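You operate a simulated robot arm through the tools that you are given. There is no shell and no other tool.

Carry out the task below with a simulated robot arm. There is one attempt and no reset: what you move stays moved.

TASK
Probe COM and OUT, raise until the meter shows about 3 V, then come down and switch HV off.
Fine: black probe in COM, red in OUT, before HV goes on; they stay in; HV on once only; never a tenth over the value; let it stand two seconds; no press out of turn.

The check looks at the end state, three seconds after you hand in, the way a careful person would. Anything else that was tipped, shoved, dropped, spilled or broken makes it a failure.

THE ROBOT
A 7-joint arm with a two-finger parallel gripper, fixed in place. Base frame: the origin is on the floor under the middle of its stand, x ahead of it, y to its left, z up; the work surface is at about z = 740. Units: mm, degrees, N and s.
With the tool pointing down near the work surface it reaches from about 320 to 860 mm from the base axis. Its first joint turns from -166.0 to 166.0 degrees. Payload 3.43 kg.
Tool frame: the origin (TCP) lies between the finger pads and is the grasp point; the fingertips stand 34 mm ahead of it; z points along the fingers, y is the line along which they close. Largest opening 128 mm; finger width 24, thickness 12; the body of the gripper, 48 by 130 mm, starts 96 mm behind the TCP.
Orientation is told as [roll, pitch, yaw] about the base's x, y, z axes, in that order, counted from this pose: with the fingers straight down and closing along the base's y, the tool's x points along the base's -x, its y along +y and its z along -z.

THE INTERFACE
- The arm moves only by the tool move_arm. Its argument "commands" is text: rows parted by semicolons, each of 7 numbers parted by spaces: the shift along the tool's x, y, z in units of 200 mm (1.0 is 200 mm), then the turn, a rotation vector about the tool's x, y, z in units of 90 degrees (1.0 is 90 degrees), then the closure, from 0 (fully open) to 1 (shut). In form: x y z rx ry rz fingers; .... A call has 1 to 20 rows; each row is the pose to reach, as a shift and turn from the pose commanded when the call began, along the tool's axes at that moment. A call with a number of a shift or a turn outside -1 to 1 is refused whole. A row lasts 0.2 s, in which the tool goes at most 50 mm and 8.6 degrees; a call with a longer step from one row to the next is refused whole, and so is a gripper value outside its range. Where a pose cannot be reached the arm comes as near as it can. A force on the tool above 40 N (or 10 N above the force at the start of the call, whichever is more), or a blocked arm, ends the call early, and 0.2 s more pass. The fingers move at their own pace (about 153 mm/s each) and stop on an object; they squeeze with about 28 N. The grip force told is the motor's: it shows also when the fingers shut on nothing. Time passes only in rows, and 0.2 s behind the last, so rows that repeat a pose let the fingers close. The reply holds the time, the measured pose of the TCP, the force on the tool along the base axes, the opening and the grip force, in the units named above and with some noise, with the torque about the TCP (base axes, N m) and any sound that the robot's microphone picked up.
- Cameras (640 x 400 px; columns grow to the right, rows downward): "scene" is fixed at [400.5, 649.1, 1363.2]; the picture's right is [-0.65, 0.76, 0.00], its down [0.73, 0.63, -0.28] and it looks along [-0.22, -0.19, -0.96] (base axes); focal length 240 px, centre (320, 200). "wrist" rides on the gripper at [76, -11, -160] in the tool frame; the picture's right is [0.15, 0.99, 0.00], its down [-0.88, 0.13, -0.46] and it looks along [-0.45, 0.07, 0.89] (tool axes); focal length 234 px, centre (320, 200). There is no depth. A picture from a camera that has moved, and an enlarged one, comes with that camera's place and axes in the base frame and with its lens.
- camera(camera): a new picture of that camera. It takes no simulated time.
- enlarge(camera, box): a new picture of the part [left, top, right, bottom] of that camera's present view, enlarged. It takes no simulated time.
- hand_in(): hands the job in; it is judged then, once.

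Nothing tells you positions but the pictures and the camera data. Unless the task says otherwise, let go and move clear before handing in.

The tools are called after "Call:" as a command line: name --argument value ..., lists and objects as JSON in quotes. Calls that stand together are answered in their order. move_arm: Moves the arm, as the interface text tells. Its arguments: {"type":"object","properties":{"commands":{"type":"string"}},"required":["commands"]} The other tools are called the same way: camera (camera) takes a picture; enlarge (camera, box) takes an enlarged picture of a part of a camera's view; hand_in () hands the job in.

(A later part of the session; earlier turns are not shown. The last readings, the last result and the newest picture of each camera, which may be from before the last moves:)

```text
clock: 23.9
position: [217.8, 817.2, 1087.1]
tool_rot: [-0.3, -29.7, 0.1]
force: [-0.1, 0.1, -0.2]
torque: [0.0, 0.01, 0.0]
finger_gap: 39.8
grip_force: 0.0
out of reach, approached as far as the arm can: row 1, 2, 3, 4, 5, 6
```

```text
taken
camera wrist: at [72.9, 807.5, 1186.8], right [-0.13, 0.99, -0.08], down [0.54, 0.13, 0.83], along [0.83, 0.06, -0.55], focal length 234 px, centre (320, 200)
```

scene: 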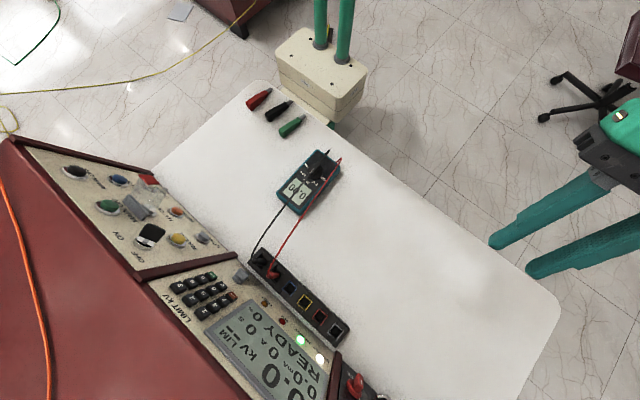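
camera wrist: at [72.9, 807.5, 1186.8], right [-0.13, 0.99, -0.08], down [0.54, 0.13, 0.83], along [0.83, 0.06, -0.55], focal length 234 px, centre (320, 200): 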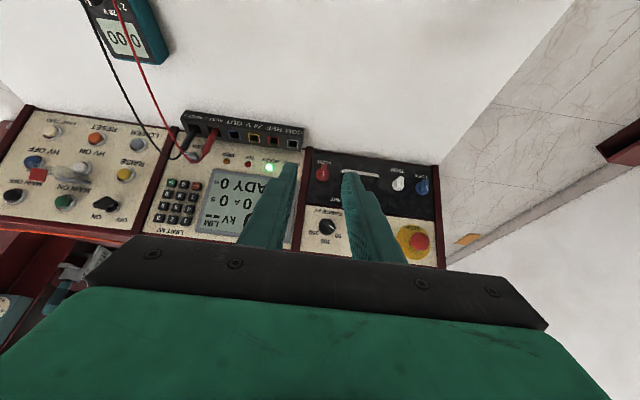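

The radial direction is effectively locked (elbow almost straight). I'll try pushing much further outward in free space and then back, to carry the elbow through the straight point.

Call:
move_arm --commands "0 0.2 0.05 0 0 0 0.69; 0 0.4 0.1 0 0 0 0.69; 0 0.6 0.15 0 0 0 0.69; 0 0.8 0.2 0 0 0 0.69; 0 1.0 0.2 0 0 0 0.69; 0 1.0 0.2 0 0 0 0.69; 0 1.0 0.2 0 0 0 0.69; 0 0.8 0.15 0 0 0 0.69; 0 0.6 0.1 0 0 0 0.69; 0 0.4 0 0 0 0 0.69; 0 0.2 0 0 0 0 0.69; 0 0 0 0 0 0 0.69; 0 -0.2 0 0 0 0 0.69; 0 -0.4 0 0 0 0 0.69"

```text
clock: 26.9
position: [217.9, 817.9, 1084.7]
tool_rot: [-0.1, -29.8, 0.1]
force: [0.1, -0.3, -0.4]
torque: [0.03, -0.03, -0.03]
finger_gap: 39.9
grip_force: 0.0
out of reach, approached as far as the arm can: row 1, 2, 3, 4, 5, 6, 7, 8, 9, 10, 11, 13, 14
```

Still locked radially. I'm probing which other directions respond, to understand the posture (all in free space above the table's far side).

Call:
move_arm --commands "-0.05 0 -0.0866 0 0 0 0.69; -0.1 0 -0.1732 0 0 0 0.69; -0.15 0 -0.26 0 0 0 0.69; -0.2 0 -0.3464 0 0 0 0.69; -0.2 0 -0.3464 0 0 0 0.69"

Call:
camera --camera "scene"

```text
clock: 28.1
position: [217.3, 808.6, 1167.1]
tool_rot: [-0.2, -29.7, 0.0]
force: [-0.2, 0.5, 0.1]
torque: [-0.02, 0.01, -0.04]
finger_gap: 39.6
grip_force: 0.0
out of reach, approached as far as the arm can: row 3, 4, 5
```

```text
taken
```

scene: 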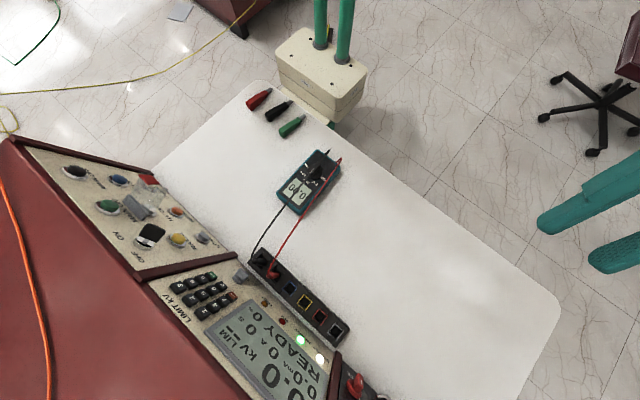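

Call:
move_arm --commands "0 0 0 0 0.067 0 0.69; 0 0 0 0 0.133 0 0.69; 0 0 0 0 0.2 0 0.69; 0 0 0 0 0.267 0 0.69; 0 0 0 0 0.333 0 0.69; 0 0 0 0 0.333 0 0.69"

```text
clock: 29.5
position: [213.3, 789.2, 1167.2]
tool_rot: [-0.1, 0.3, 0.0]
force: [-0.1, 0.0, 0.0]
torque: [-0.01, -0.02, 0.0]
finger_gap: 39.8
grip_force: 0.0
out of reach, approached as far as the arm can: row 1, 2, 3, 4, 5, 6
```

Call:
move_arm --commands "0 -0.1 0 0 0 0 0.69; 0 -0.2 0 0 0 0 0.69; 0 -0.3 0 0 0 0 0.69; 0 -0.4 0 0 0 0 0.69; 0 -0.4 0 0 0 0 0.69"

```text
clock: 30.7
position: [213.4, 709.5, 1167.1]
tool_rot: [-0.1, 0.3, 0.0]
force: [-0.3, -0.8, -0.1]
torque: [0.0, -0.02, 0.01]
finger_gap: 39.7
grip_force: 0.1
```

It is unstuck and moving normally again with the tool pointing down. Before continuing I'm checking that the LOCK knob and everything else on the panel is unchanged.

Call:
enlarge --camera "scene" --box '[310, 340, 430, 400]'

Call:
enlarge --camera "scene" --box '[200, 230, 400, 400]'

Call:
camera --camera "scene"

Call:
camera --camera "wrist"

```text
5.33 times, centred on (370, 370) of scene
camera zoom: at [400.5, 649.1, 1363.2], right [-0.65, 0.76, 0.0], down [0.73, 0.63, -0.28], along [-0.22, -0.19, -0.96], focal length 1282 px, centre (53, -707)
```

zoom: 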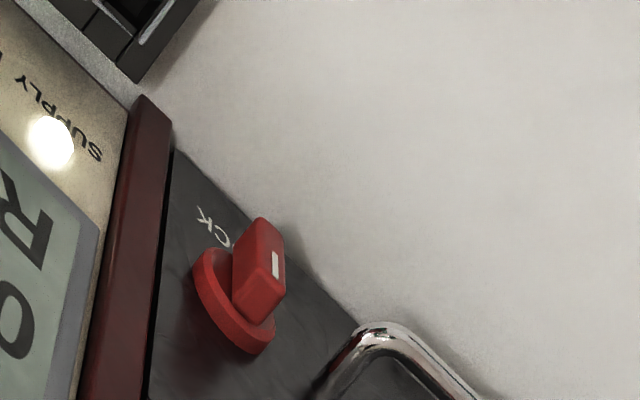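

```text
2.35 times, centred on (300, 315) of scene
camera zoom: at [400.5, 649.1, 1363.2], right [-0.65, 0.76, 0.0], down [0.73, 0.63, -0.28], along [-0.22, -0.19, -0.96], focal length 566 px, centre (367, -71)
```

zoom: 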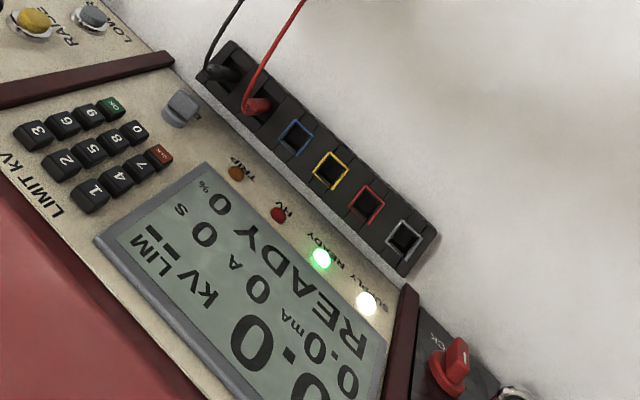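

```text
taken
```

scene: 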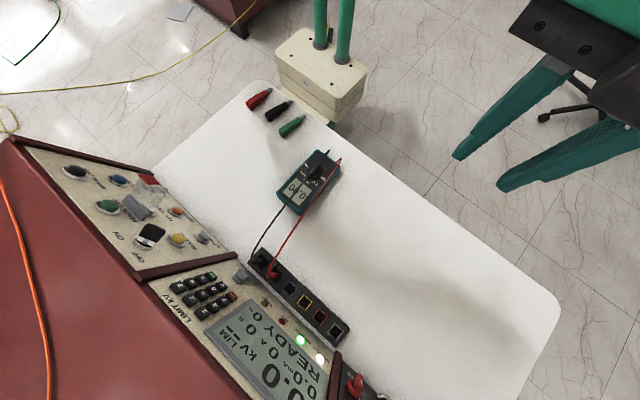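

```text
taken
camera wrist: at [138.1, 699.4, 1326.8], right [-0.15, 0.99, 0.0], down [0.88, 0.13, 0.45], along [0.45, 0.06, -0.89], focal length 234 px, centre (320, 200)
```

wrist: 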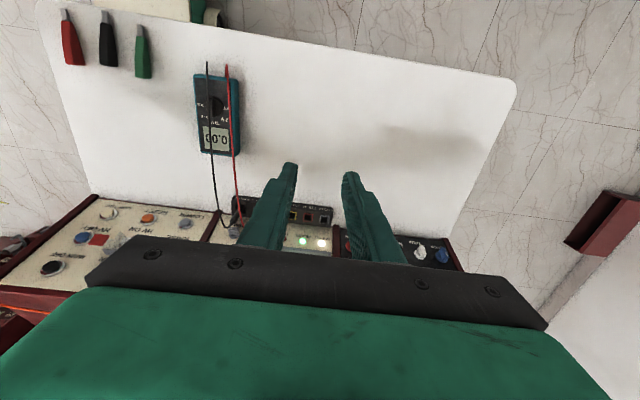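

The LOCK knob mark, lamps, display and probes look unchanged. I'm moving to a relaxed spot over the table and testing yaw there.

Call:
move_arm --commands "-0.087 -0.15 0.067 0 0 0 0.69; -0.174 -0.3 0.134 0 0 0 0.69; -0.261 -0.45 0.201 0 0 0 0.69; -0.348 -0.6 0.268 0 0 0 0.69; -0.435 -0.75 0.335 0 0 0 0.69; -0.435 -0.75 0.335 0 0 0 0.69"

Call:
camera --camera "scene"

```text
clock: 32.1
position: [298.4, 557.3, 1101.5]
tool_rot: [-0.1, 0.2, 0.1]
force: [-0.2, 0.0, 0.1]
torque: [0.02, 0.0, 0.02]
finger_gap: 39.7
grip_force: 0.1
```

```text
taken
```

scene: 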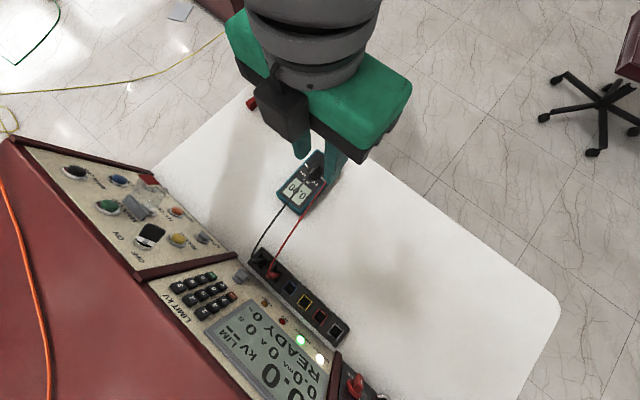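

Testing yaw +40° here with the tool down, in free space.

Call:
move_arm --commands "0 0 0 0 0 -0.074 0.69; 0 0 0 0 0 -0.148 0.69; 0 0 0 0 0 -0.222 0.69; 0 0 0 0 0 -0.296 0.69; 0 0 0 0 0 -0.37 0.69; 0 0 0 0 0 -0.444 0.69; 0 0 0 0 0 -0.444 0.69"

Call:
camera --camera "scene"

```text
clock: 33.7
position: [299.2, 558.9, 1099.4]
tool_rot: [0.1, 0.4, 39.9]
force: [-1.0, 0.1, 0.0]
torque: [0.0, -0.02, 0.0]
finger_gap: 40.0
grip_force: 0.1
```

```text
taken
```

scene: 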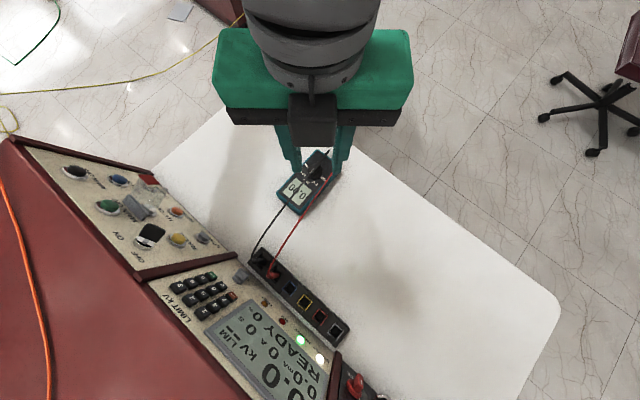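

Yaw +40° is fine here, so the earlier trouble was only over-stretching. I'm adding the 30° tilt and approaching COM in this yawed posture.

Call:
move_arm --commands "-0.147 0.02 0.06 0 -0.067 0 0.69; -0.295 0.04 0.12 0 -0.133 0 0.69; -0.442 0.06 0.18 0 -0.2 0 0.69; -0.59 0.08 0.24 0 -0.267 0 0.69; -0.737 0.1 0.3 0 -0.333 0 0.69; -0.737 0.1 0.3 0 -0.333 0 0.69"

Call:
camera --camera "wrist"

```text
clock: 35.1
position: [402.2, 668.1, 1038.9]
tool_rot: [0.2, -29.7, 39.8]
force: [-0.2, -0.2, -0.4]
torque: [0.01, -0.02, 0.0]
finger_gap: 40.0
grip_force: 0.0
```

```text
taken
camera wrist: at [297.4, 567.1, 1140.3], right [-0.73, 0.68, -0.07], down [0.33, 0.44, 0.83], along [0.6, 0.59, -0.55], focal length 234 px, centre (320, 200)
```

wrist: 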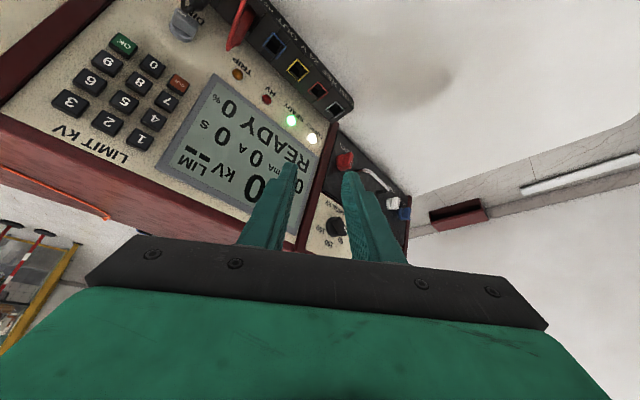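

Call:
move_arm --commands "-0.023 0.021 0.173 0 0 0 0.69; -0.046 0.041 0.347 0 0 0 0.69; -0.07 0.062 0.52 0 0 0 0.69; -0.093 0.082 0.694 0 0 0 0.69; -0.116 0.103 0.867 0 0 0 0.69; -0.116 0.103 0.867 0 0 0 0.69"

Call:
camera --camera "wrist"

Call:
camera --camera "scene"

```text
clock: 36.5
position: [468.2, 752.2, 899.7]
tool_rot: [0.1, -29.7, 39.9]
force: [0.1, 0.4, -0.9]
torque: [0.01, -0.01, 0.02]
finger_gap: 39.4
grip_force: 0.1
```

```text
taken
camera wrist: at [363.5, 650.4, 1000.7], right [-0.73, 0.68, -0.07], down [0.33, 0.45, 0.83], along [0.59, 0.59, -0.55], focal length 234 px, centre (320, 200)
```

wrist: 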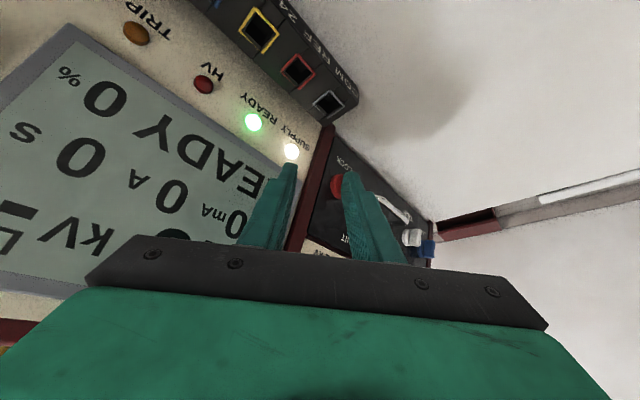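

```text
taken
```

scene: 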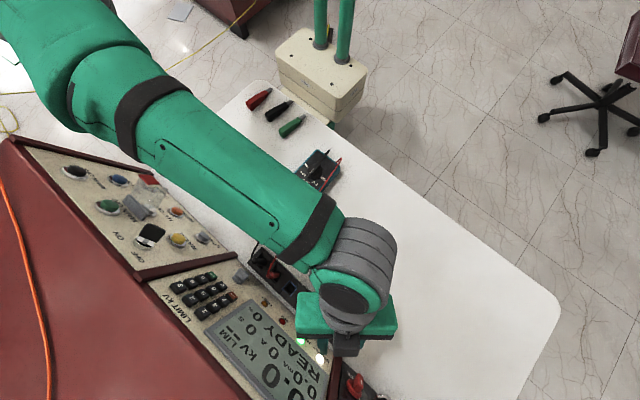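

Reached cleanly. I'm narrowing the fingers to about 20 mm and testing the plug-in height (z≈830) over COM.

Call:
move_arm --commands "0 0 0 0 0 0 0.85; 0.046 0.003 0.104 0 0 0 0.85; 0.092 0.007 0.208 0 0 0 0.85; 0.138 0.01 0.312 0 0 0 0.85; 0.138 0.01 0.312 0 0 0 0.85"

Call:
camera --camera "wrist"

Call:
enlarge --camera "scene" --box '[280, 270, 420, 380]'

```text
clock: 37.7
position: [472.9, 756.3, 831.0]
tool_rot: [0.1, -29.8, 39.9]
force: [-0.3, 0.1, 0.2]
torque: [0.0, -0.02, 0.03]
finger_gap: 19.5
grip_force: 0.2
```

```text
taken
camera wrist: at [368.1, 656.9, 931.9], right [-0.73, 0.68, -0.07], down [0.33, 0.45, 0.83], along [0.6, 0.59, -0.55], focal length 234 px, centre (320, 200)
```

wrist: 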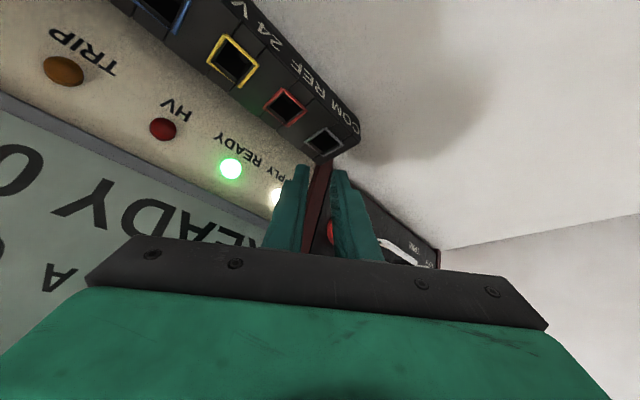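

```text
3.64 times, centred on (350, 325) of scene
camera zoom: at [400.5, 649.1, 1363.2], right [-0.65, 0.76, 0.0], down [0.73, 0.63, -0.28], along [-0.22, -0.19, -0.96], focal length 874 px, centre (211, -254)
```

zoom: 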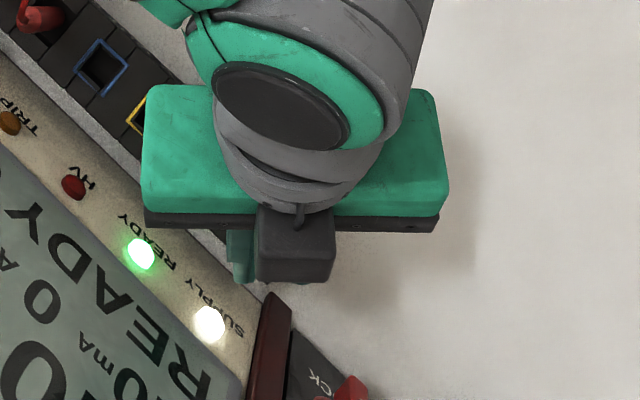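

COM is reachable at plug-in height with yaw 40°, tilt 30°. Now I go for the red probe: raise, then swing over REST 1 with yaw back to 0.

Call:
move_arm --commands "-0.044 -0.003 -0.148 0 0 0 0.85; -0.088 -0.006 -0.295 0 0 0 0.85; -0.131 -0.009 -0.443 0 0 0 0.85; -0.175 -0.012 -0.59 0 0 0 0.85; -0.175 -0.012 -0.59 0 0 0 0.85"

```text
clock: 38.9
position: [451.4, 738.7, 951.2]
tool_rot: [0.1, -29.6, 39.9]
force: [-0.2, 0.1, 0.1]
torque: [0.01, -0.02, 0.0]
finger_gap: 18.9
grip_force: 0.1
```

Call:
move_arm --commands "0.053 -0.097 -0.038 0.031 0 0.055 0.72; 0.106 -0.195 -0.077 0.063 0 0.11 0.72; 0.159 -0.292 -0.115 0.094 0 0.165 0.72; 0.211 -0.39 -0.154 0.126 0 0.221 0.72; 0.264 -0.487 -0.192 0.157 0 0.276 0.72; 0.317 -0.585 -0.231 0.189 0 0.331 0.72; 0.37 -0.682 -0.269 0.22 0 0.386 0.72; 0.37 -0.682 -0.269 0.22 0 0.386 0.72"

Call:
camera --camera "wrist"

Call:
enlarge --camera "wrist" --box '[240, 30, 400, 190]'

Call:
camera --camera "scene"

```text
clock: 40.7
position: [470.6, 575.5, 960.2]
tool_rot: [0.1, -29.7, -0.2]
force: [-0.5, 1.0, 0.7]
torque: [-0.02, -0.01, -0.01]
finger_gap: 36.0
grip_force: 0.2
```

```text
taken
camera wrist: at [324.9, 565.6, 1061.1], right [-0.12, 0.99, -0.07], down [0.54, 0.13, 0.83], along [0.83, 0.07, -0.55], focal length 234 px, centre (320, 200)
```

wrist: 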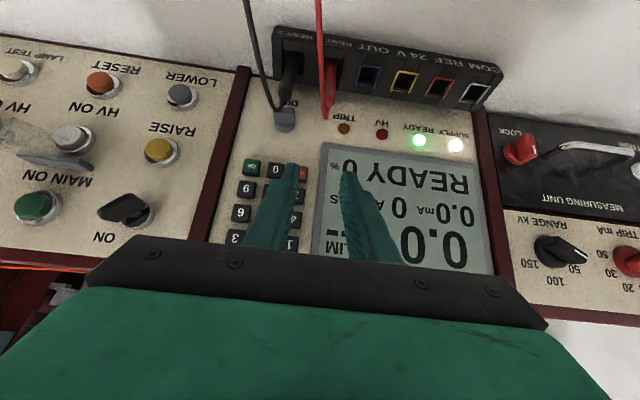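

```text
2.50 times, centred on (320, 110) of wrist
camera zoom: at [324.9, 565.6, 1061.1], right [-0.12, 0.99, -0.07], down [0.54, 0.13, 0.83], along [0.83, 0.07, -0.55], focal length 585 px, centre (320, 425)
```

zoom: 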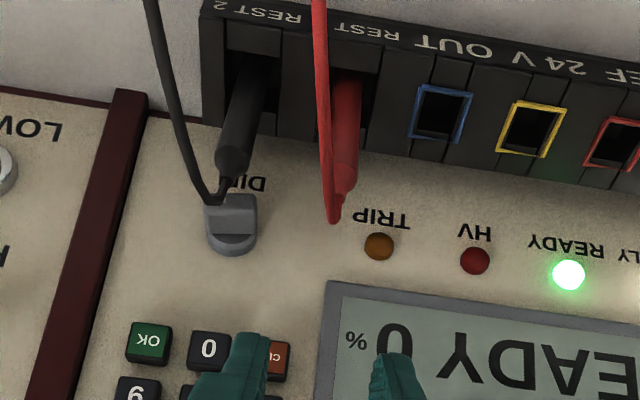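

```text
taken
```

scene: 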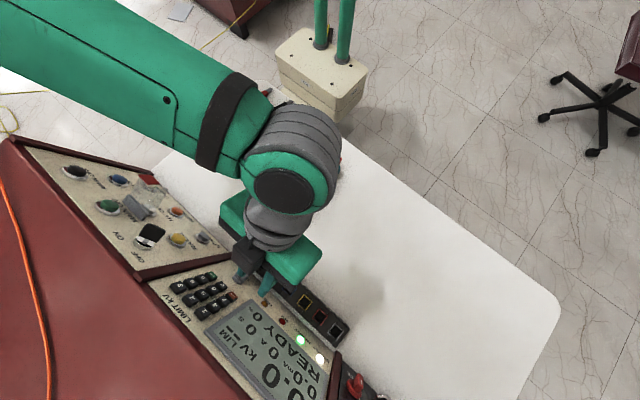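

The tool is over REST 1 with the red probe between the open fingers' projected line. I'm descending to grasp height (TCP z≈822), fingers 36 mm apart.

Call:
move_arm --commands "0.067 0.002 0.121 0 0 0 0.72; 0.134 0.004 0.241 0 0 0 0.72; 0.202 0.005 0.362 0 0 0 0.72; 0.269 0.007 0.482 0 0 0 0.72; 0.269 0.007 0.482 0 0 0 0.72"

Call:
camera --camera "wrist"

Call:
enlarge --camera "wrist" --box '[240, 60, 400, 220]'

Call:
enlarge --camera "scene" --box '[220, 220, 340, 320]'

```text
clock: 41.9
position: [469.7, 577.3, 850.3]
tool_rot: [0.1, -29.6, -0.1]
force: [-0.2, -0.4, -0.7]
torque: [-0.01, -0.01, -0.02]
finger_gap: 35.7
grip_force: 0.0
```

```text
taken
camera wrist: at [324.7, 566.9, 951.5], right [-0.13, 0.99, -0.07], down [0.54, 0.13, 0.83], along [0.83, 0.07, -0.55], focal length 234 px, centre (320, 200)
```

wrist: 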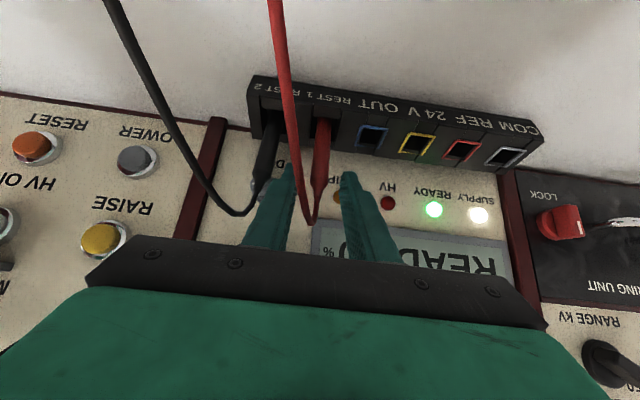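

```text
2.50 times, centred on (320, 140) of wrist
camera zoom: at [324.7, 566.9, 951.5], right [-0.13, 0.99, -0.07], down [0.54, 0.13, 0.83], along [0.83, 0.07, -0.55], focal length 585 px, centre (320, 350)
```

zoom: 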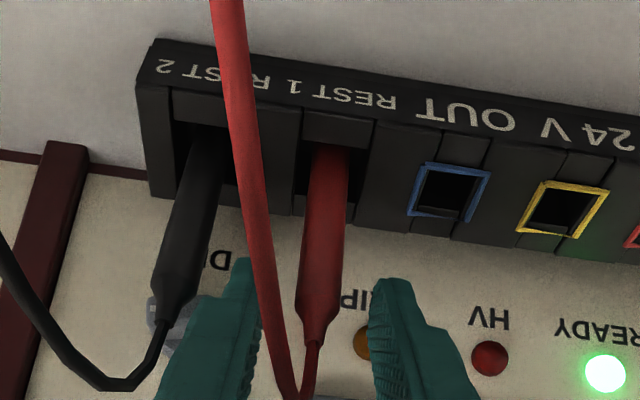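

```text
4.00 times, centred on (280, 270) of scene
camera zoom: at [400.5, 649.1, 1363.2], right [-0.65, 0.76, 0.0], down [0.73, 0.63, -0.28], along [-0.22, -0.19, -0.96], focal length 962 px, centre (480, -80)
```

zoom: 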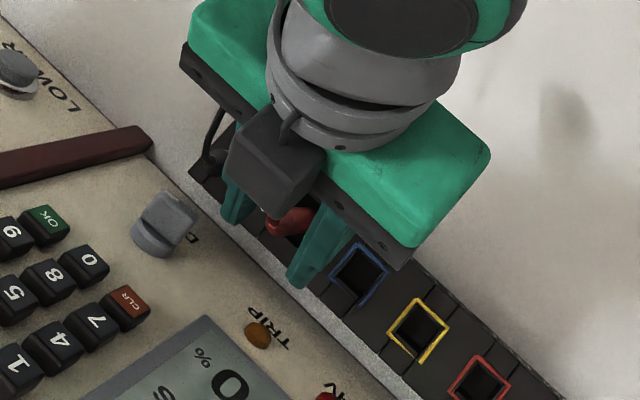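

The red probe is centred between the fingers. I'm lowering the last 28 mm and closing on it.

Call:
move_arm --commands "0.031 0 0.064 0 0 0 0.72; 0.061 0 0.127 0 0 0 0.72; 0.061 0 0.127 0 0 0 0.72; 0.061 0 0.127 0 0 0 0.85; 0.061 0 0.127 0 0 0 1.0; 0.061 0 0.127 0 0 0 1.0; 0.061 0 0.127 0 0 0 1.0"

Call:
enlarge --camera "wrist" --box '[240, 60, 400, 240]'

```text
clock: 43.5
position: [472.4, 576.5, 821.9]
tool_rot: [0.1, -29.6, -0.1]
force: [0.4, -0.1, 1.4]
torque: [0.0, -0.04, 0.06]
finger_gap: 13.2
grip_force: 28.0
```

```text
2.22 times, centred on (320, 150) of wrist
camera zoom: at [327.3, 566.5, 923.7], right [-0.13, 0.99, -0.07], down [0.54, 0.13, 0.83], along [0.83, 0.07, -0.55], focal length 520 px, centre (320, 311)
```

zoom: 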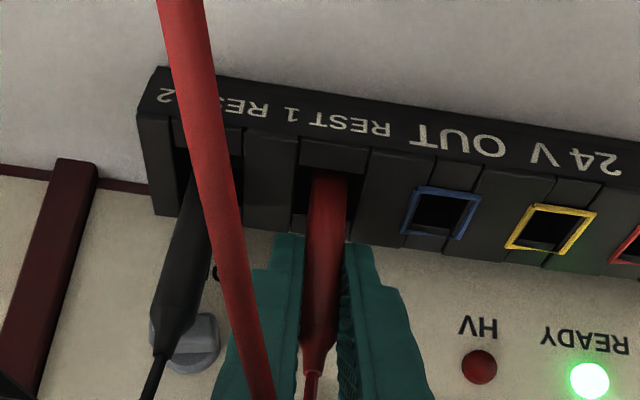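

The red probe is held (gap 13 mm, 28 N). I'm lifting it straight up 65 mm and checking.

Call:
move_arm --commands "-0.027 0 -0.047 0 0 0 1; -0.054 0 -0.094 0 0 0 1; -0.081 0 -0.141 0 0 0 1; -0.107 0 -0.188 0 0 0 1; -0.134 0 -0.235 0 0 0 1; -0.161 0 -0.282 0 0 0 1; -0.161 0 -0.282 0 0 0 1"

Call:
camera --camera "wrist"

Call:
enlarge --camera "wrist" --box '[240, 60, 400, 240]'

Call:
enlarge --camera "scene" --box '[220, 200, 340, 320]'

```text
clock: 45.1
position: [472.7, 577.7, 887.6]
tool_rot: [0.0, -29.6, -0.1]
force: [0.5, 0.5, -0.3]
torque: [0.01, 0.0, -0.01]
finger_gap: 13.0
grip_force: 27.9
```

```text
taken
camera wrist: at [328.0, 566.8, 989.0], right [-0.13, 0.99, -0.07], down [0.54, 0.13, 0.83], along [0.83, 0.07, -0.55], focal length 234 px, centre (320, 200)
```

wrist: 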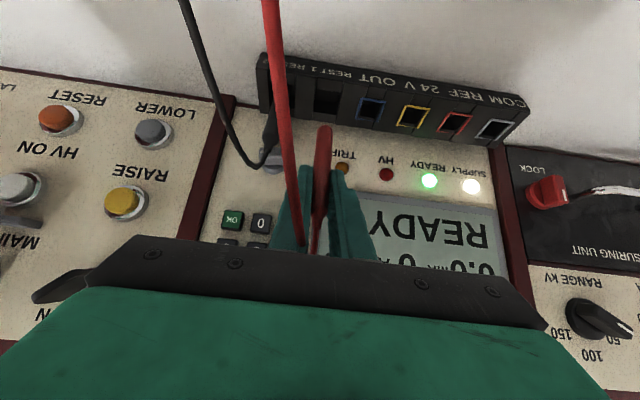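

```text
2.22 times, centred on (320, 150) of wrist
camera zoom: at [328.0, 566.8, 989.0], right [-0.13, 0.99, -0.07], down [0.54, 0.13, 0.83], along [0.83, 0.07, -0.55], focal length 520 px, centre (320, 311)
```

zoom: 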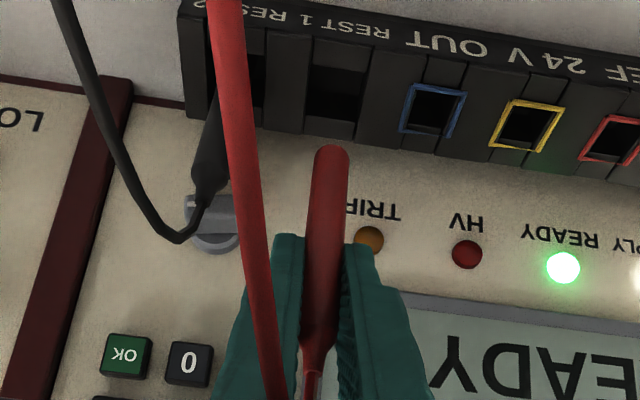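

```text
3.33 times, centred on (280, 260) of scene
camera zoom: at [400.5, 649.1, 1363.2], right [-0.65, 0.76, 0.0], down [0.73, 0.63, -0.28], along [-0.22, -0.19, -0.96], focal length 801 px, centre (453, 0)
```

zoom: 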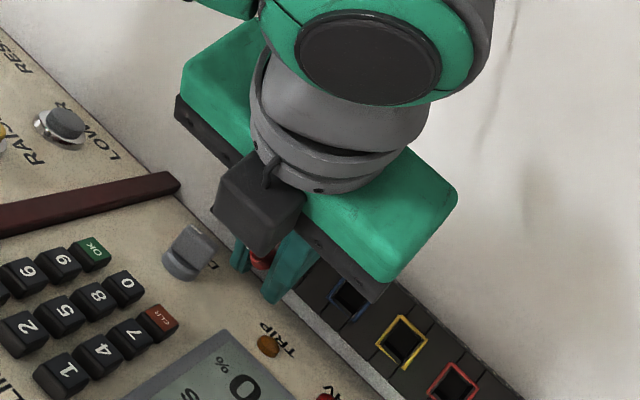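

The probe hangs straight, rounded bottom ≈73 mm below the TCP. I'm shifting 45.7 mm toward OUT and checking alignment before lowering.

Call:
move_arm --commands "0 0.076 0 0 0 0 1; 0 0.152 0 0 0 0 1; 0 0.228 0 0 0 0 1; 0 0.228 0 0 0 0 1; 0 0.228 0 0 0 0 1"

Call:
enlarge --camera "wrist" --box '[260, 60, 380, 180]'

Call:
enlarge --camera "scene" --box '[240, 230, 340, 330]'

```text
clock: 46.3
position: [473.6, 622.9, 888.9]
tool_rot: [0.1, -29.5, -0.1]
force: [0.1, 0.3, 0.5]
torque: [-0.01, -0.03, -0.01]
finger_gap: 13.1
grip_force: 28.1
```

```text
3.33 times, centred on (320, 120) of wrist
camera zoom: at [328.4, 613.2, 989.5], right [-0.13, 0.99, -0.07], down [0.54, 0.13, 0.83], along [0.83, 0.07, -0.55], focal length 781 px, centre (320, 467)
```

zoom: 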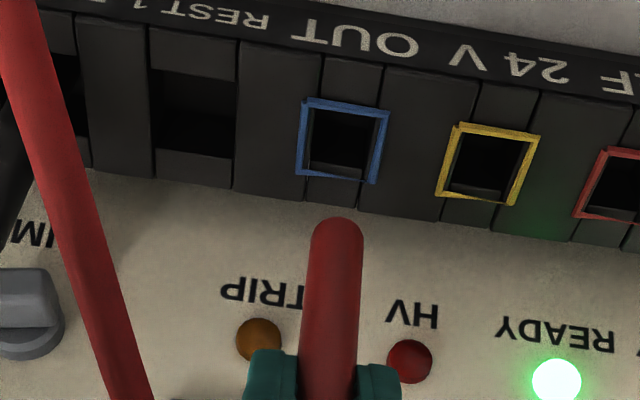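

```text
4.00 times, centred on (290, 280) of scene
camera zoom: at [400.5, 649.1, 1363.2], right [-0.65, 0.76, 0.0], down [0.73, 0.63, -0.28], along [-0.22, -0.19, -0.96], focal length 962 px, centre (440, -120)
```

zoom: 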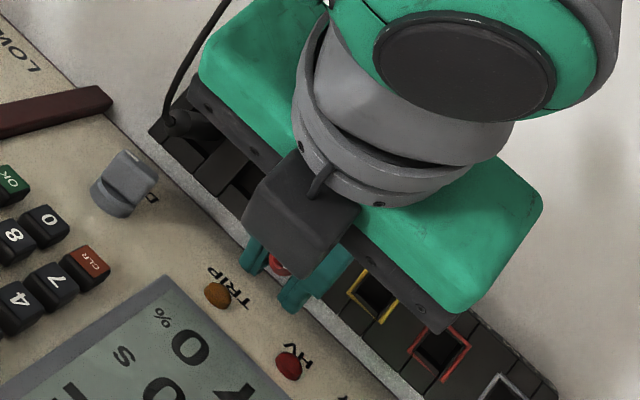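

Alignment with OUT is within about 1 mm. I'm lowering most of the way, with a 1 mm correction in y.

Call:
move_arm --commands "0.02 -0.004 0.035 0 0 0 1; 0.045 -0.004 0.08 0 0 0 1; 0.07 -0.004 0.125 0 0 0 1; 0.095 -0.004 0.17 0 0 0 1; 0.119 -0.004 0.208 0 0 0 1; 0.119 -0.004 0.208 0 0 0 1"

Call:
enlarge --camera "wrist" --box '[260, 60, 380, 180]'

```text
clock: 47.7
position: [473.0, 622.8, 839.3]
tool_rot: [0.1, -29.6, -0.2]
force: [-0.2, -0.3, -0.4]
torque: [-0.02, 0.02, 0.0]
finger_gap: 13.5
grip_force: 28.2
```

```text
3.33 times, centred on (320, 120) of wrist
camera zoom: at [327.5, 611.9, 941.7], right [-0.13, 0.99, -0.07], down [0.54, 0.13, 0.83], along [0.83, 0.07, -0.55], focal length 781 px, centre (320, 467)
```

zoom: 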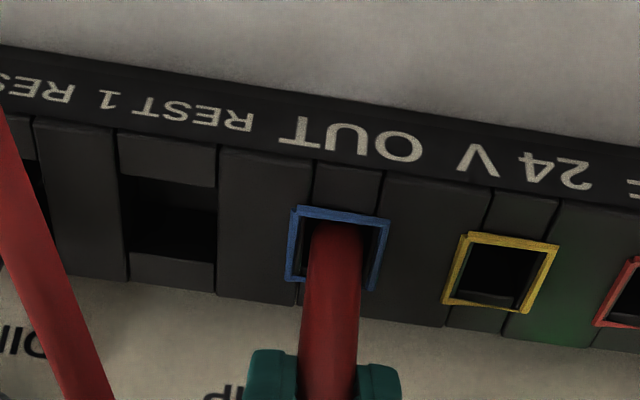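

The probe tip is inside the OUT frame with no force. I'm lowering the remaining 17 mm gently.

Call:
move_arm --commands "0.012 0 0.022 0 0 0 1; 0.025 0 0.043 0 0 0 1; 0.034 0 0.06 0 0 0 1; 0.04 0 0.07 0 0 0 1; 0.043 0 0.076 0 0 0 1; 0.043 0 0.076 0 0 0 1"

Call:
enlarge --camera "wrist" --box '[260, 60, 380, 180]'

```text
clock: 49.1
position: [472.4, 622.4, 822.7]
tool_rot: [0.0, -29.6, -0.1]
force: [0.2, -0.8, 1.7]
torque: [-0.04, 0.02, -0.01]
finger_gap: 13.3
grip_force: 27.4
```

```text
3.33 times, centred on (320, 120) of wrist
camera zoom: at [327.7, 611.8, 923.6], right [-0.13, 0.99, -0.07], down [0.54, 0.13, 0.83], along [0.83, 0.07, -0.55], focal length 781 px, centre (320, 467)
```

zoom: 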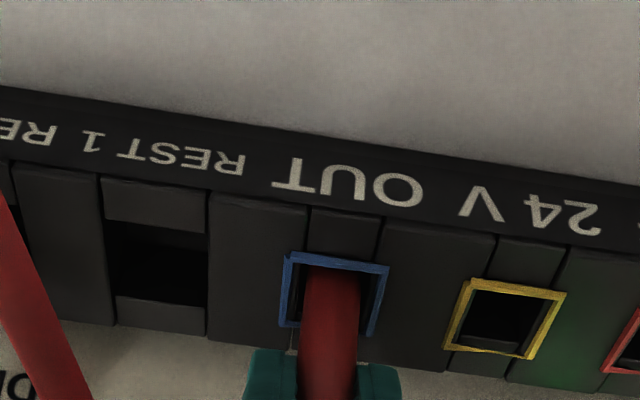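

Call:
move_arm --commands "0.003 0 0.005 0 0 0 1; 0.005 0 0.009 0 0 0 1; 0.005 0 0.009 0 0 0 1"

```text
clock: 49.9
position: [473.1, 622.2, 822.4]
tool_rot: [0.2, -29.7, -0.2]
force: [-4.4, 0.5, 23.0]
torque: [-0.06, 0.27, -0.03]
finger_gap: 13.3
grip_force: 28.2
```

23 N upward: the probe is on the floor of the OUT well. I'm easing the pressure and opening the fingers.

Call:
move_arm --commands "-0.003 0 -0.005 0 0 0 1; -0.005 0 -0.009 0 0 0 1; -0.005 0 -0.009 0 0 0 0.88; -0.005 0 -0.009 0 0 0 0.8; -0.005 0 -0.009 0 0 0 0.72; -0.005 0 -0.009 0 0 0 0.72"

Call:
camera --camera "wrist"

Call:
enlarge --camera "wrist" --box '[240, 60, 400, 240]'

```text
clock: 51.3
position: [472.4, 622.3, 822.8]
tool_rot: [0.2, -29.6, -0.1]
force: [0.0, 0.0, -0.2]
torque: [0.02, -0.05, 0.01]
finger_gap: 36.0
grip_force: 0.0
```

```text
taken
camera wrist: at [327.7, 611.5, 923.6], right [-0.13, 0.99, -0.07], down [0.54, 0.13, 0.83], along [0.83, 0.07, -0.55], focal length 234 px, centre (320, 200)
```

wrist: 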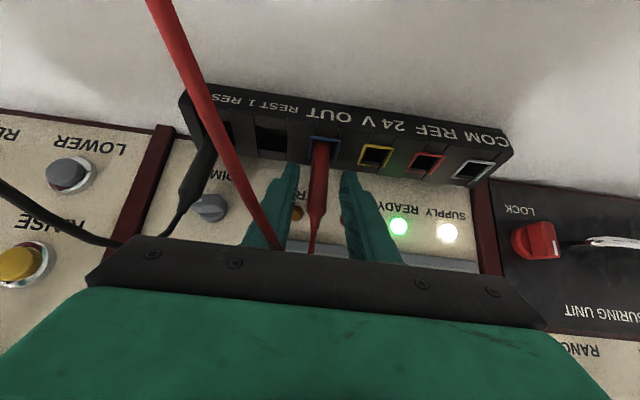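

```text
2.22 times, centred on (320, 150) of wrist
camera zoom: at [327.7, 611.5, 923.6], right [-0.13, 0.99, -0.07], down [0.54, 0.13, 0.83], along [0.83, 0.07, -0.55], focal length 520 px, centre (320, 311)
```

zoom: 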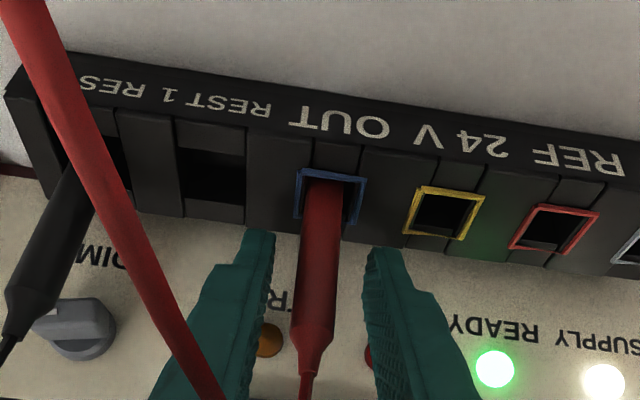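

Red is standing in OUT. I'm raising straight up clear of the cable, then moving over the black probe at REST 2.

Call:
move_arm --commands "-0.062 0 -0.109 0 0 0 0.72; -0.124 0 -0.217 0 0 0 0.72; -0.186 0 -0.326 0 0 0 0.72; -0.248 0 -0.434 0 0 0 0.72; -0.31 0 -0.543 0 0 0 0.72; -0.372 0 -0.651 0 0 0 0.72; -0.372 -0.152 -0.651 0 0 0 0.72; -0.372 -0.304 -0.651 0 0 0 0.72; -0.372 -0.457 -0.651 0 0 0 0.72; -0.372 -0.457 -0.651 0 0 0 0.72"

Call:
camera --camera "wrist"

Call:
enlarge --camera "wrist" --box '[240, 30, 400, 190]'

```text
clock: 53.5
position: [472.2, 530.8, 972.6]
tool_rot: [0.1, -29.6, -0.1]
force: [-0.4, 0.3, -0.3]
torque: [-0.01, 0.01, 0.0]
finger_gap: 35.8
grip_force: 0.0
```

```text
taken
camera wrist: at [326.8, 519.9, 1074.3], right [-0.13, 0.99, -0.07], down [0.54, 0.13, 0.83], along [0.83, 0.07, -0.55], focal length 234 px, centre (320, 200)
```

wrist: 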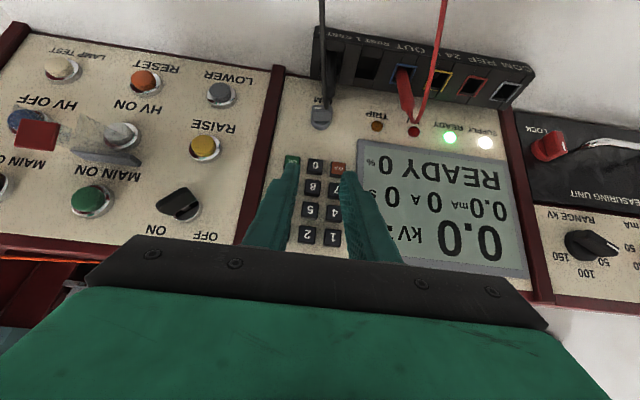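

```text
2.50 times, centred on (320, 110) of wrist
camera zoom: at [326.8, 519.9, 1074.3], right [-0.13, 0.99, -0.07], down [0.54, 0.13, 0.83], along [0.83, 0.07, -0.55], focal length 585 px, centre (320, 425)
```

zoom: 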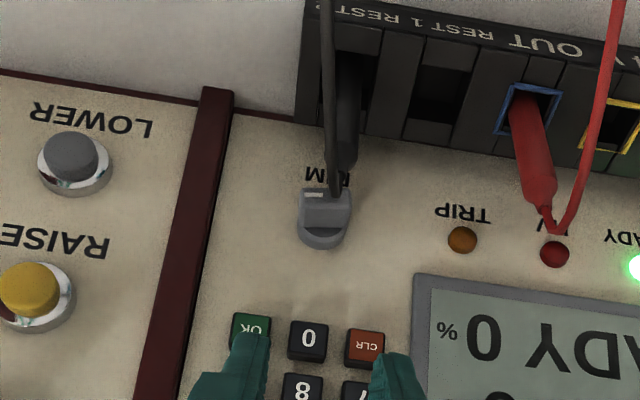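

Red stands vertical in OUT. I'm descending on the black probe the same way, first to z≈850.

Call:
move_arm --commands "0.062 0.001 0.105 0 0 0 0.72; 0.124 0.001 0.21 0 0 0 0.72; 0.187 0.002 0.315 0 0 0 0.72; 0.249 0.002 0.42 0 0 0 0.72; 0.311 0.003 0.525 0 0 0 0.72; 0.311 0.003 0.525 0 0 0 0.72"

Call:
camera --camera "wrist"

Call:
enlarge --camera "wrist" --box '[240, 60, 400, 220]'

Call:
enlarge --camera "scene" --box '[210, 210, 330, 310]'

```text
clock: 54.9
position: [470.1, 529.4, 850.3]
tool_rot: [0.2, -29.7, -0.1]
force: [0.0, 0.0, 0.4]
torque: [0.02, 0.03, 0.02]
finger_gap: 35.7
grip_force: 0.1
```

```text
taken
camera wrist: at [326.3, 520.1, 951.5], right [-0.13, 0.99, -0.07], down [0.54, 0.13, 0.83], along [0.83, 0.07, -0.55], focal length 234 px, centre (320, 200)
```

wrist: 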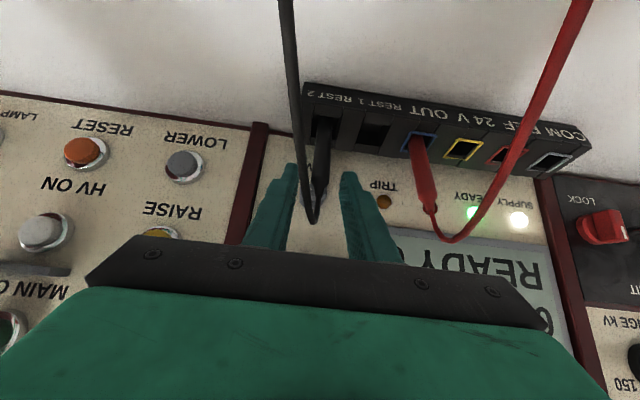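

```text
2.50 times, centred on (320, 140) of wrist
camera zoom: at [326.3, 520.1, 951.5], right [-0.13, 0.99, -0.07], down [0.54, 0.13, 0.83], along [0.83, 0.07, -0.55], focal length 585 px, centre (320, 350)
```

zoom: 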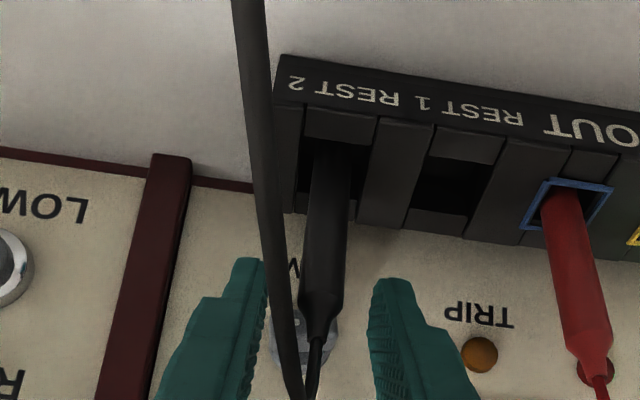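

```text
4.00 times, centred on (270, 260) of scene
camera zoom: at [400.5, 649.1, 1363.2], right [-0.65, 0.76, 0.0], down [0.73, 0.63, -0.28], along [-0.22, -0.19, -0.96], focal length 962 px, centre (520, -40)
```

zoom: 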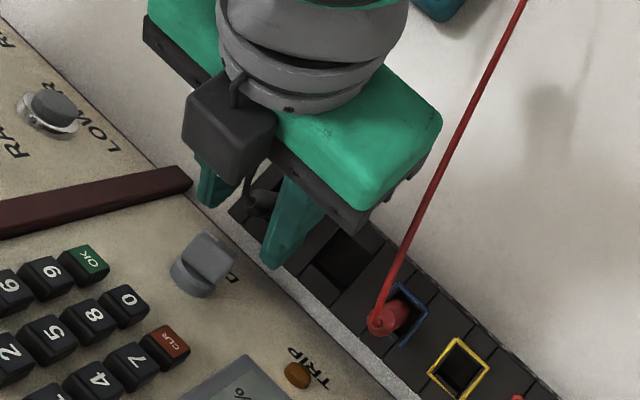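

Black is well centred. Lowering the last 28 mm and closing on it.

Call:
move_arm --commands "0.031 0.005 0.064 0 0 0 0.72; 0.061 0.005 0.127 0 0 0 0.72; 0.061 0.005 0.127 0 0 0 0.72; 0.061 0.005 0.127 0 0 0 0.85; 0.061 0.005 0.127 0 0 0 1.0; 0.061 0.005 0.127 0 0 0 1.0; 0.061 0.005 0.127 0 0 0 1.0"

Call:
enlarge --camera "wrist" --box '[240, 60, 400, 240]'

```text
clock: 56.5
position: [473.2, 531.4, 823.0]
tool_rot: [0.1, -29.6, -0.1]
force: [-0.5, -0.2, 0.2]
torque: [0.05, -0.04, -0.02]
finger_gap: 13.2
grip_force: 27.9
```

```text
2.22 times, centred on (320, 150) of wrist
camera zoom: at [327.3, 520.6, 923.6], right [-0.13, 0.99, -0.07], down [0.54, 0.13, 0.83], along [0.83, 0.07, -0.55], focal length 520 px, centre (320, 311)
```

zoom: 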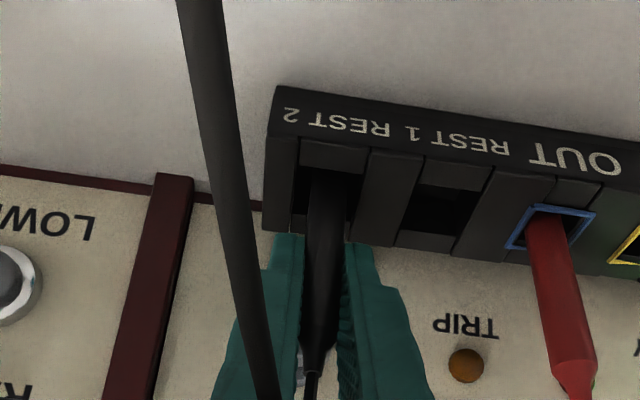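

Black is held. Lifting straight up to z≈985 so its tip clears the red probe and cable.

Call:
move_arm --commands "-0.027 0 -0.047 0 0 0 1; -0.054 0 -0.094 0 0 0 1; -0.081 0 -0.141 0 0 0 1; -0.122 0 -0.213 0 0 0 1; -0.182 0 -0.319 0 0 0 1; -0.243 0 -0.425 0 0 0 1; -0.304 0 -0.532 0 0 0 1; -0.364 0 -0.638 0 0 0 1; -0.401 0 -0.703 0 0 0 1; -0.401 0 -0.703 0 0 0 1"

Call:
camera --camera "wrist"

Call:
camera --camera "scene"

```text
clock: 58.7
position: [472.7, 532.3, 984.8]
tool_rot: [0.1, -29.6, -0.1]
force: [0.5, -0.1, -0.5]
torque: [-0.04, 0.0, 0.02]
finger_gap: 13.3
grip_force: 27.8
```

```text
taken
camera wrist: at [327.9, 520.7, 1085.8], right [-0.13, 0.99, -0.07], down [0.54, 0.13, 0.83], along [0.83, 0.07, -0.55], focal length 234 px, centre (320, 200)
```

wrist: 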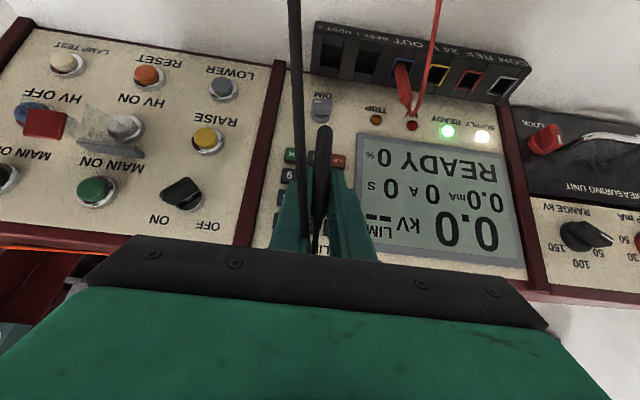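

```text
taken
```

scene: 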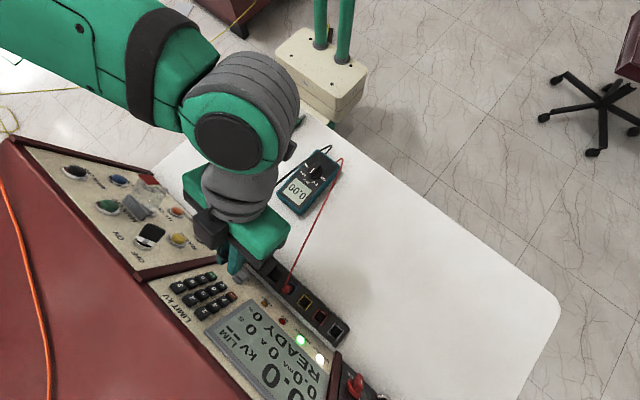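

Black is clear above everything. I'm carrying it toward COM at this height, turning the tool gradually to yaw 40° on the way.

Call:
move_arm --commands "0 0.125 0 -0.025 0 -0.0435 1; 0 0.25 0 -0.05 0 -0.087 1; 0 0.375 0 -0.0745 0 -0.1305 1; 0 0.5 0 -0.099 0 -0.174 1; 0 0.625 0 -0.124 0 -0.2175 1; 0 0.75 0 -0.149 0 -0.261 1; 0 0.75 0 -0.149 0 -0.261 1"

Call:
camera --camera "scene"

```text
clock: 60.3
position: [473.6, 683.2, 983.9]
tool_rot: [0.1, -29.7, 26.9]
force: [0.5, 0.3, -0.5]
torque: [0.05, 0.01, 0.0]
finger_gap: 13.2
grip_force: 28.0
```

```text
taken
```

scene: 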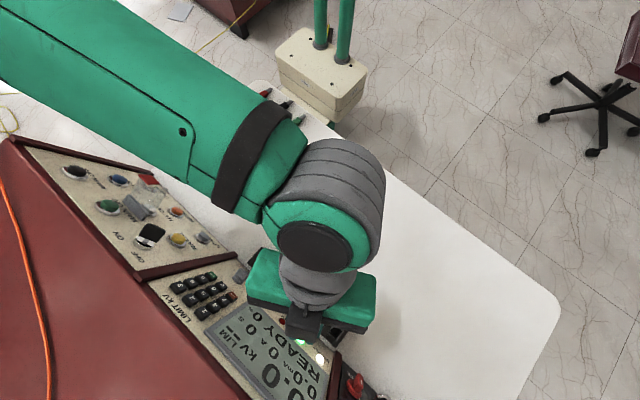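

Call:
move_arm --commands "-0.018 0.084 0.054 -0.018 0 -0.031 1; -0.037 0.167 0.107 -0.036 0 -0.063 1; -0.055 0.251 0.161 -0.054 0 -0.094 1; -0.073 0.334 0.214 -0.072 0 -0.126 1; -0.073 0.334 0.214 -0.072 0 -0.126 1"

Call:
camera --camera "wrist"

Call:
enlarge --camera "wrist" --box '[260, 40, 400, 180]'

Call:
enlarge --camera "scene" --box '[260, 250, 400, 390]'

```text
clock: 61.5
position: [472.9, 757.5, 955.3]
tool_rot: [0.2, -29.8, 40.0]
force: [-0.3, -1.0, -0.3]
torque: [0.0, -0.02, -0.01]
finger_gap: 13.0
grip_force: 28.3
```

```text
taken
camera wrist: at [369.3, 655.9, 1056.1], right [-0.73, 0.68, -0.07], down [0.33, 0.45, 0.83], along [0.59, 0.59, -0.55], focal length 234 px, centre (320, 200)
```

wrist: 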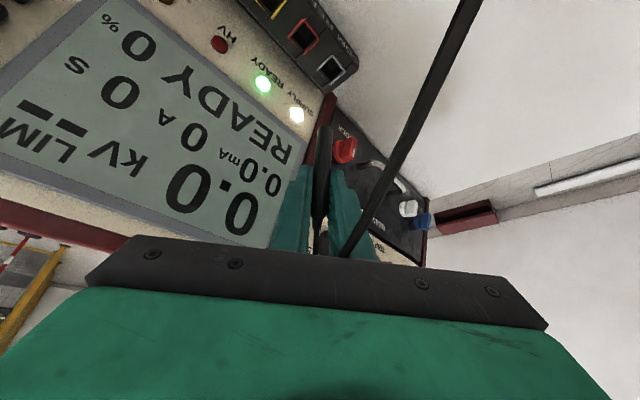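

```text
2.86 times, centred on (330, 110) of wrist
camera zoom: at [369.3, 655.9, 1056.1], right [-0.73, 0.68, -0.07], down [0.33, 0.45, 0.83], along [0.59, 0.59, -0.55], focal length 669 px, centre (291, 457)
```

zoom: 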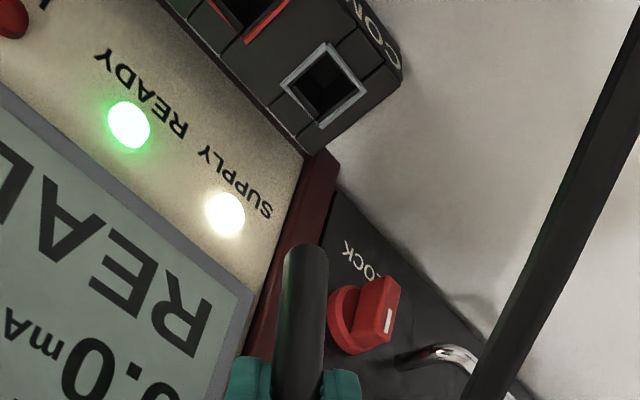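

```text
2.86 times, centred on (330, 320) of scene
camera zoom: at [400.5, 649.1, 1363.2], right [-0.65, 0.76, 0.0], down [0.73, 0.63, -0.28], along [-0.22, -0.19, -0.96], focal length 687 px, centre (291, -143)
```

zoom: 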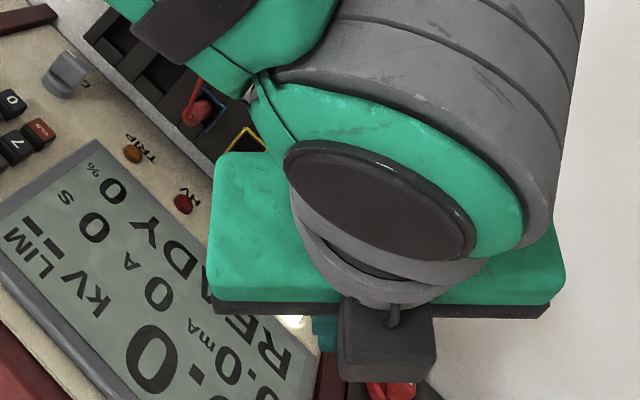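

I'm enlarging to measure the offset between the probe end and the COM frame precisely.

Call:
enlarge --camera "wrist" --box '[300, 40, 350, 90]'

Call:
enlarge --camera "wrist" --box '[295, 110, 355, 170]'

```text
8.00 times, centred on (325, 65) of wrist
camera zoom: at [369.3, 655.9, 1056.1], right [-0.73, 0.68, -0.07], down [0.33, 0.45, 0.83], along [0.59, 0.59, -0.55], focal length 1873 px, centre (280, 1280)
```

zoom: 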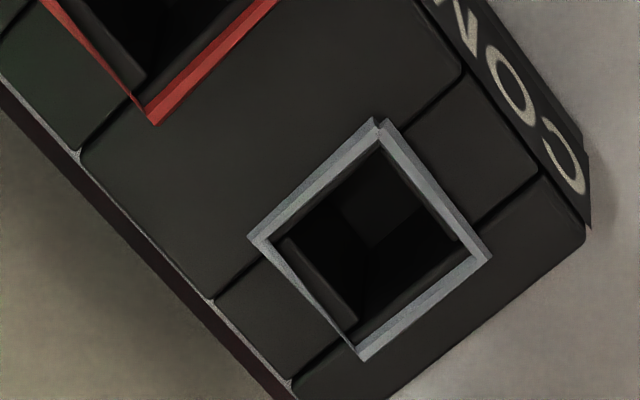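

```text
6.67 times, centred on (325, 140) of wrist
camera zoom: at [369.3, 655.9, 1056.1], right [-0.73, 0.68, -0.07], down [0.33, 0.45, 0.83], along [0.59, 0.59, -0.55], focal length 1561 px, centre (287, 600)
```

zoom: 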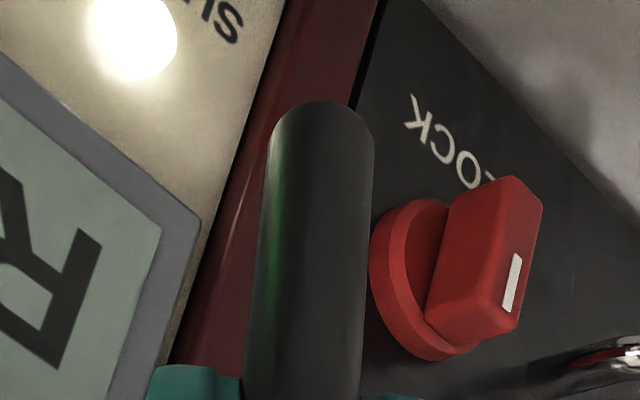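

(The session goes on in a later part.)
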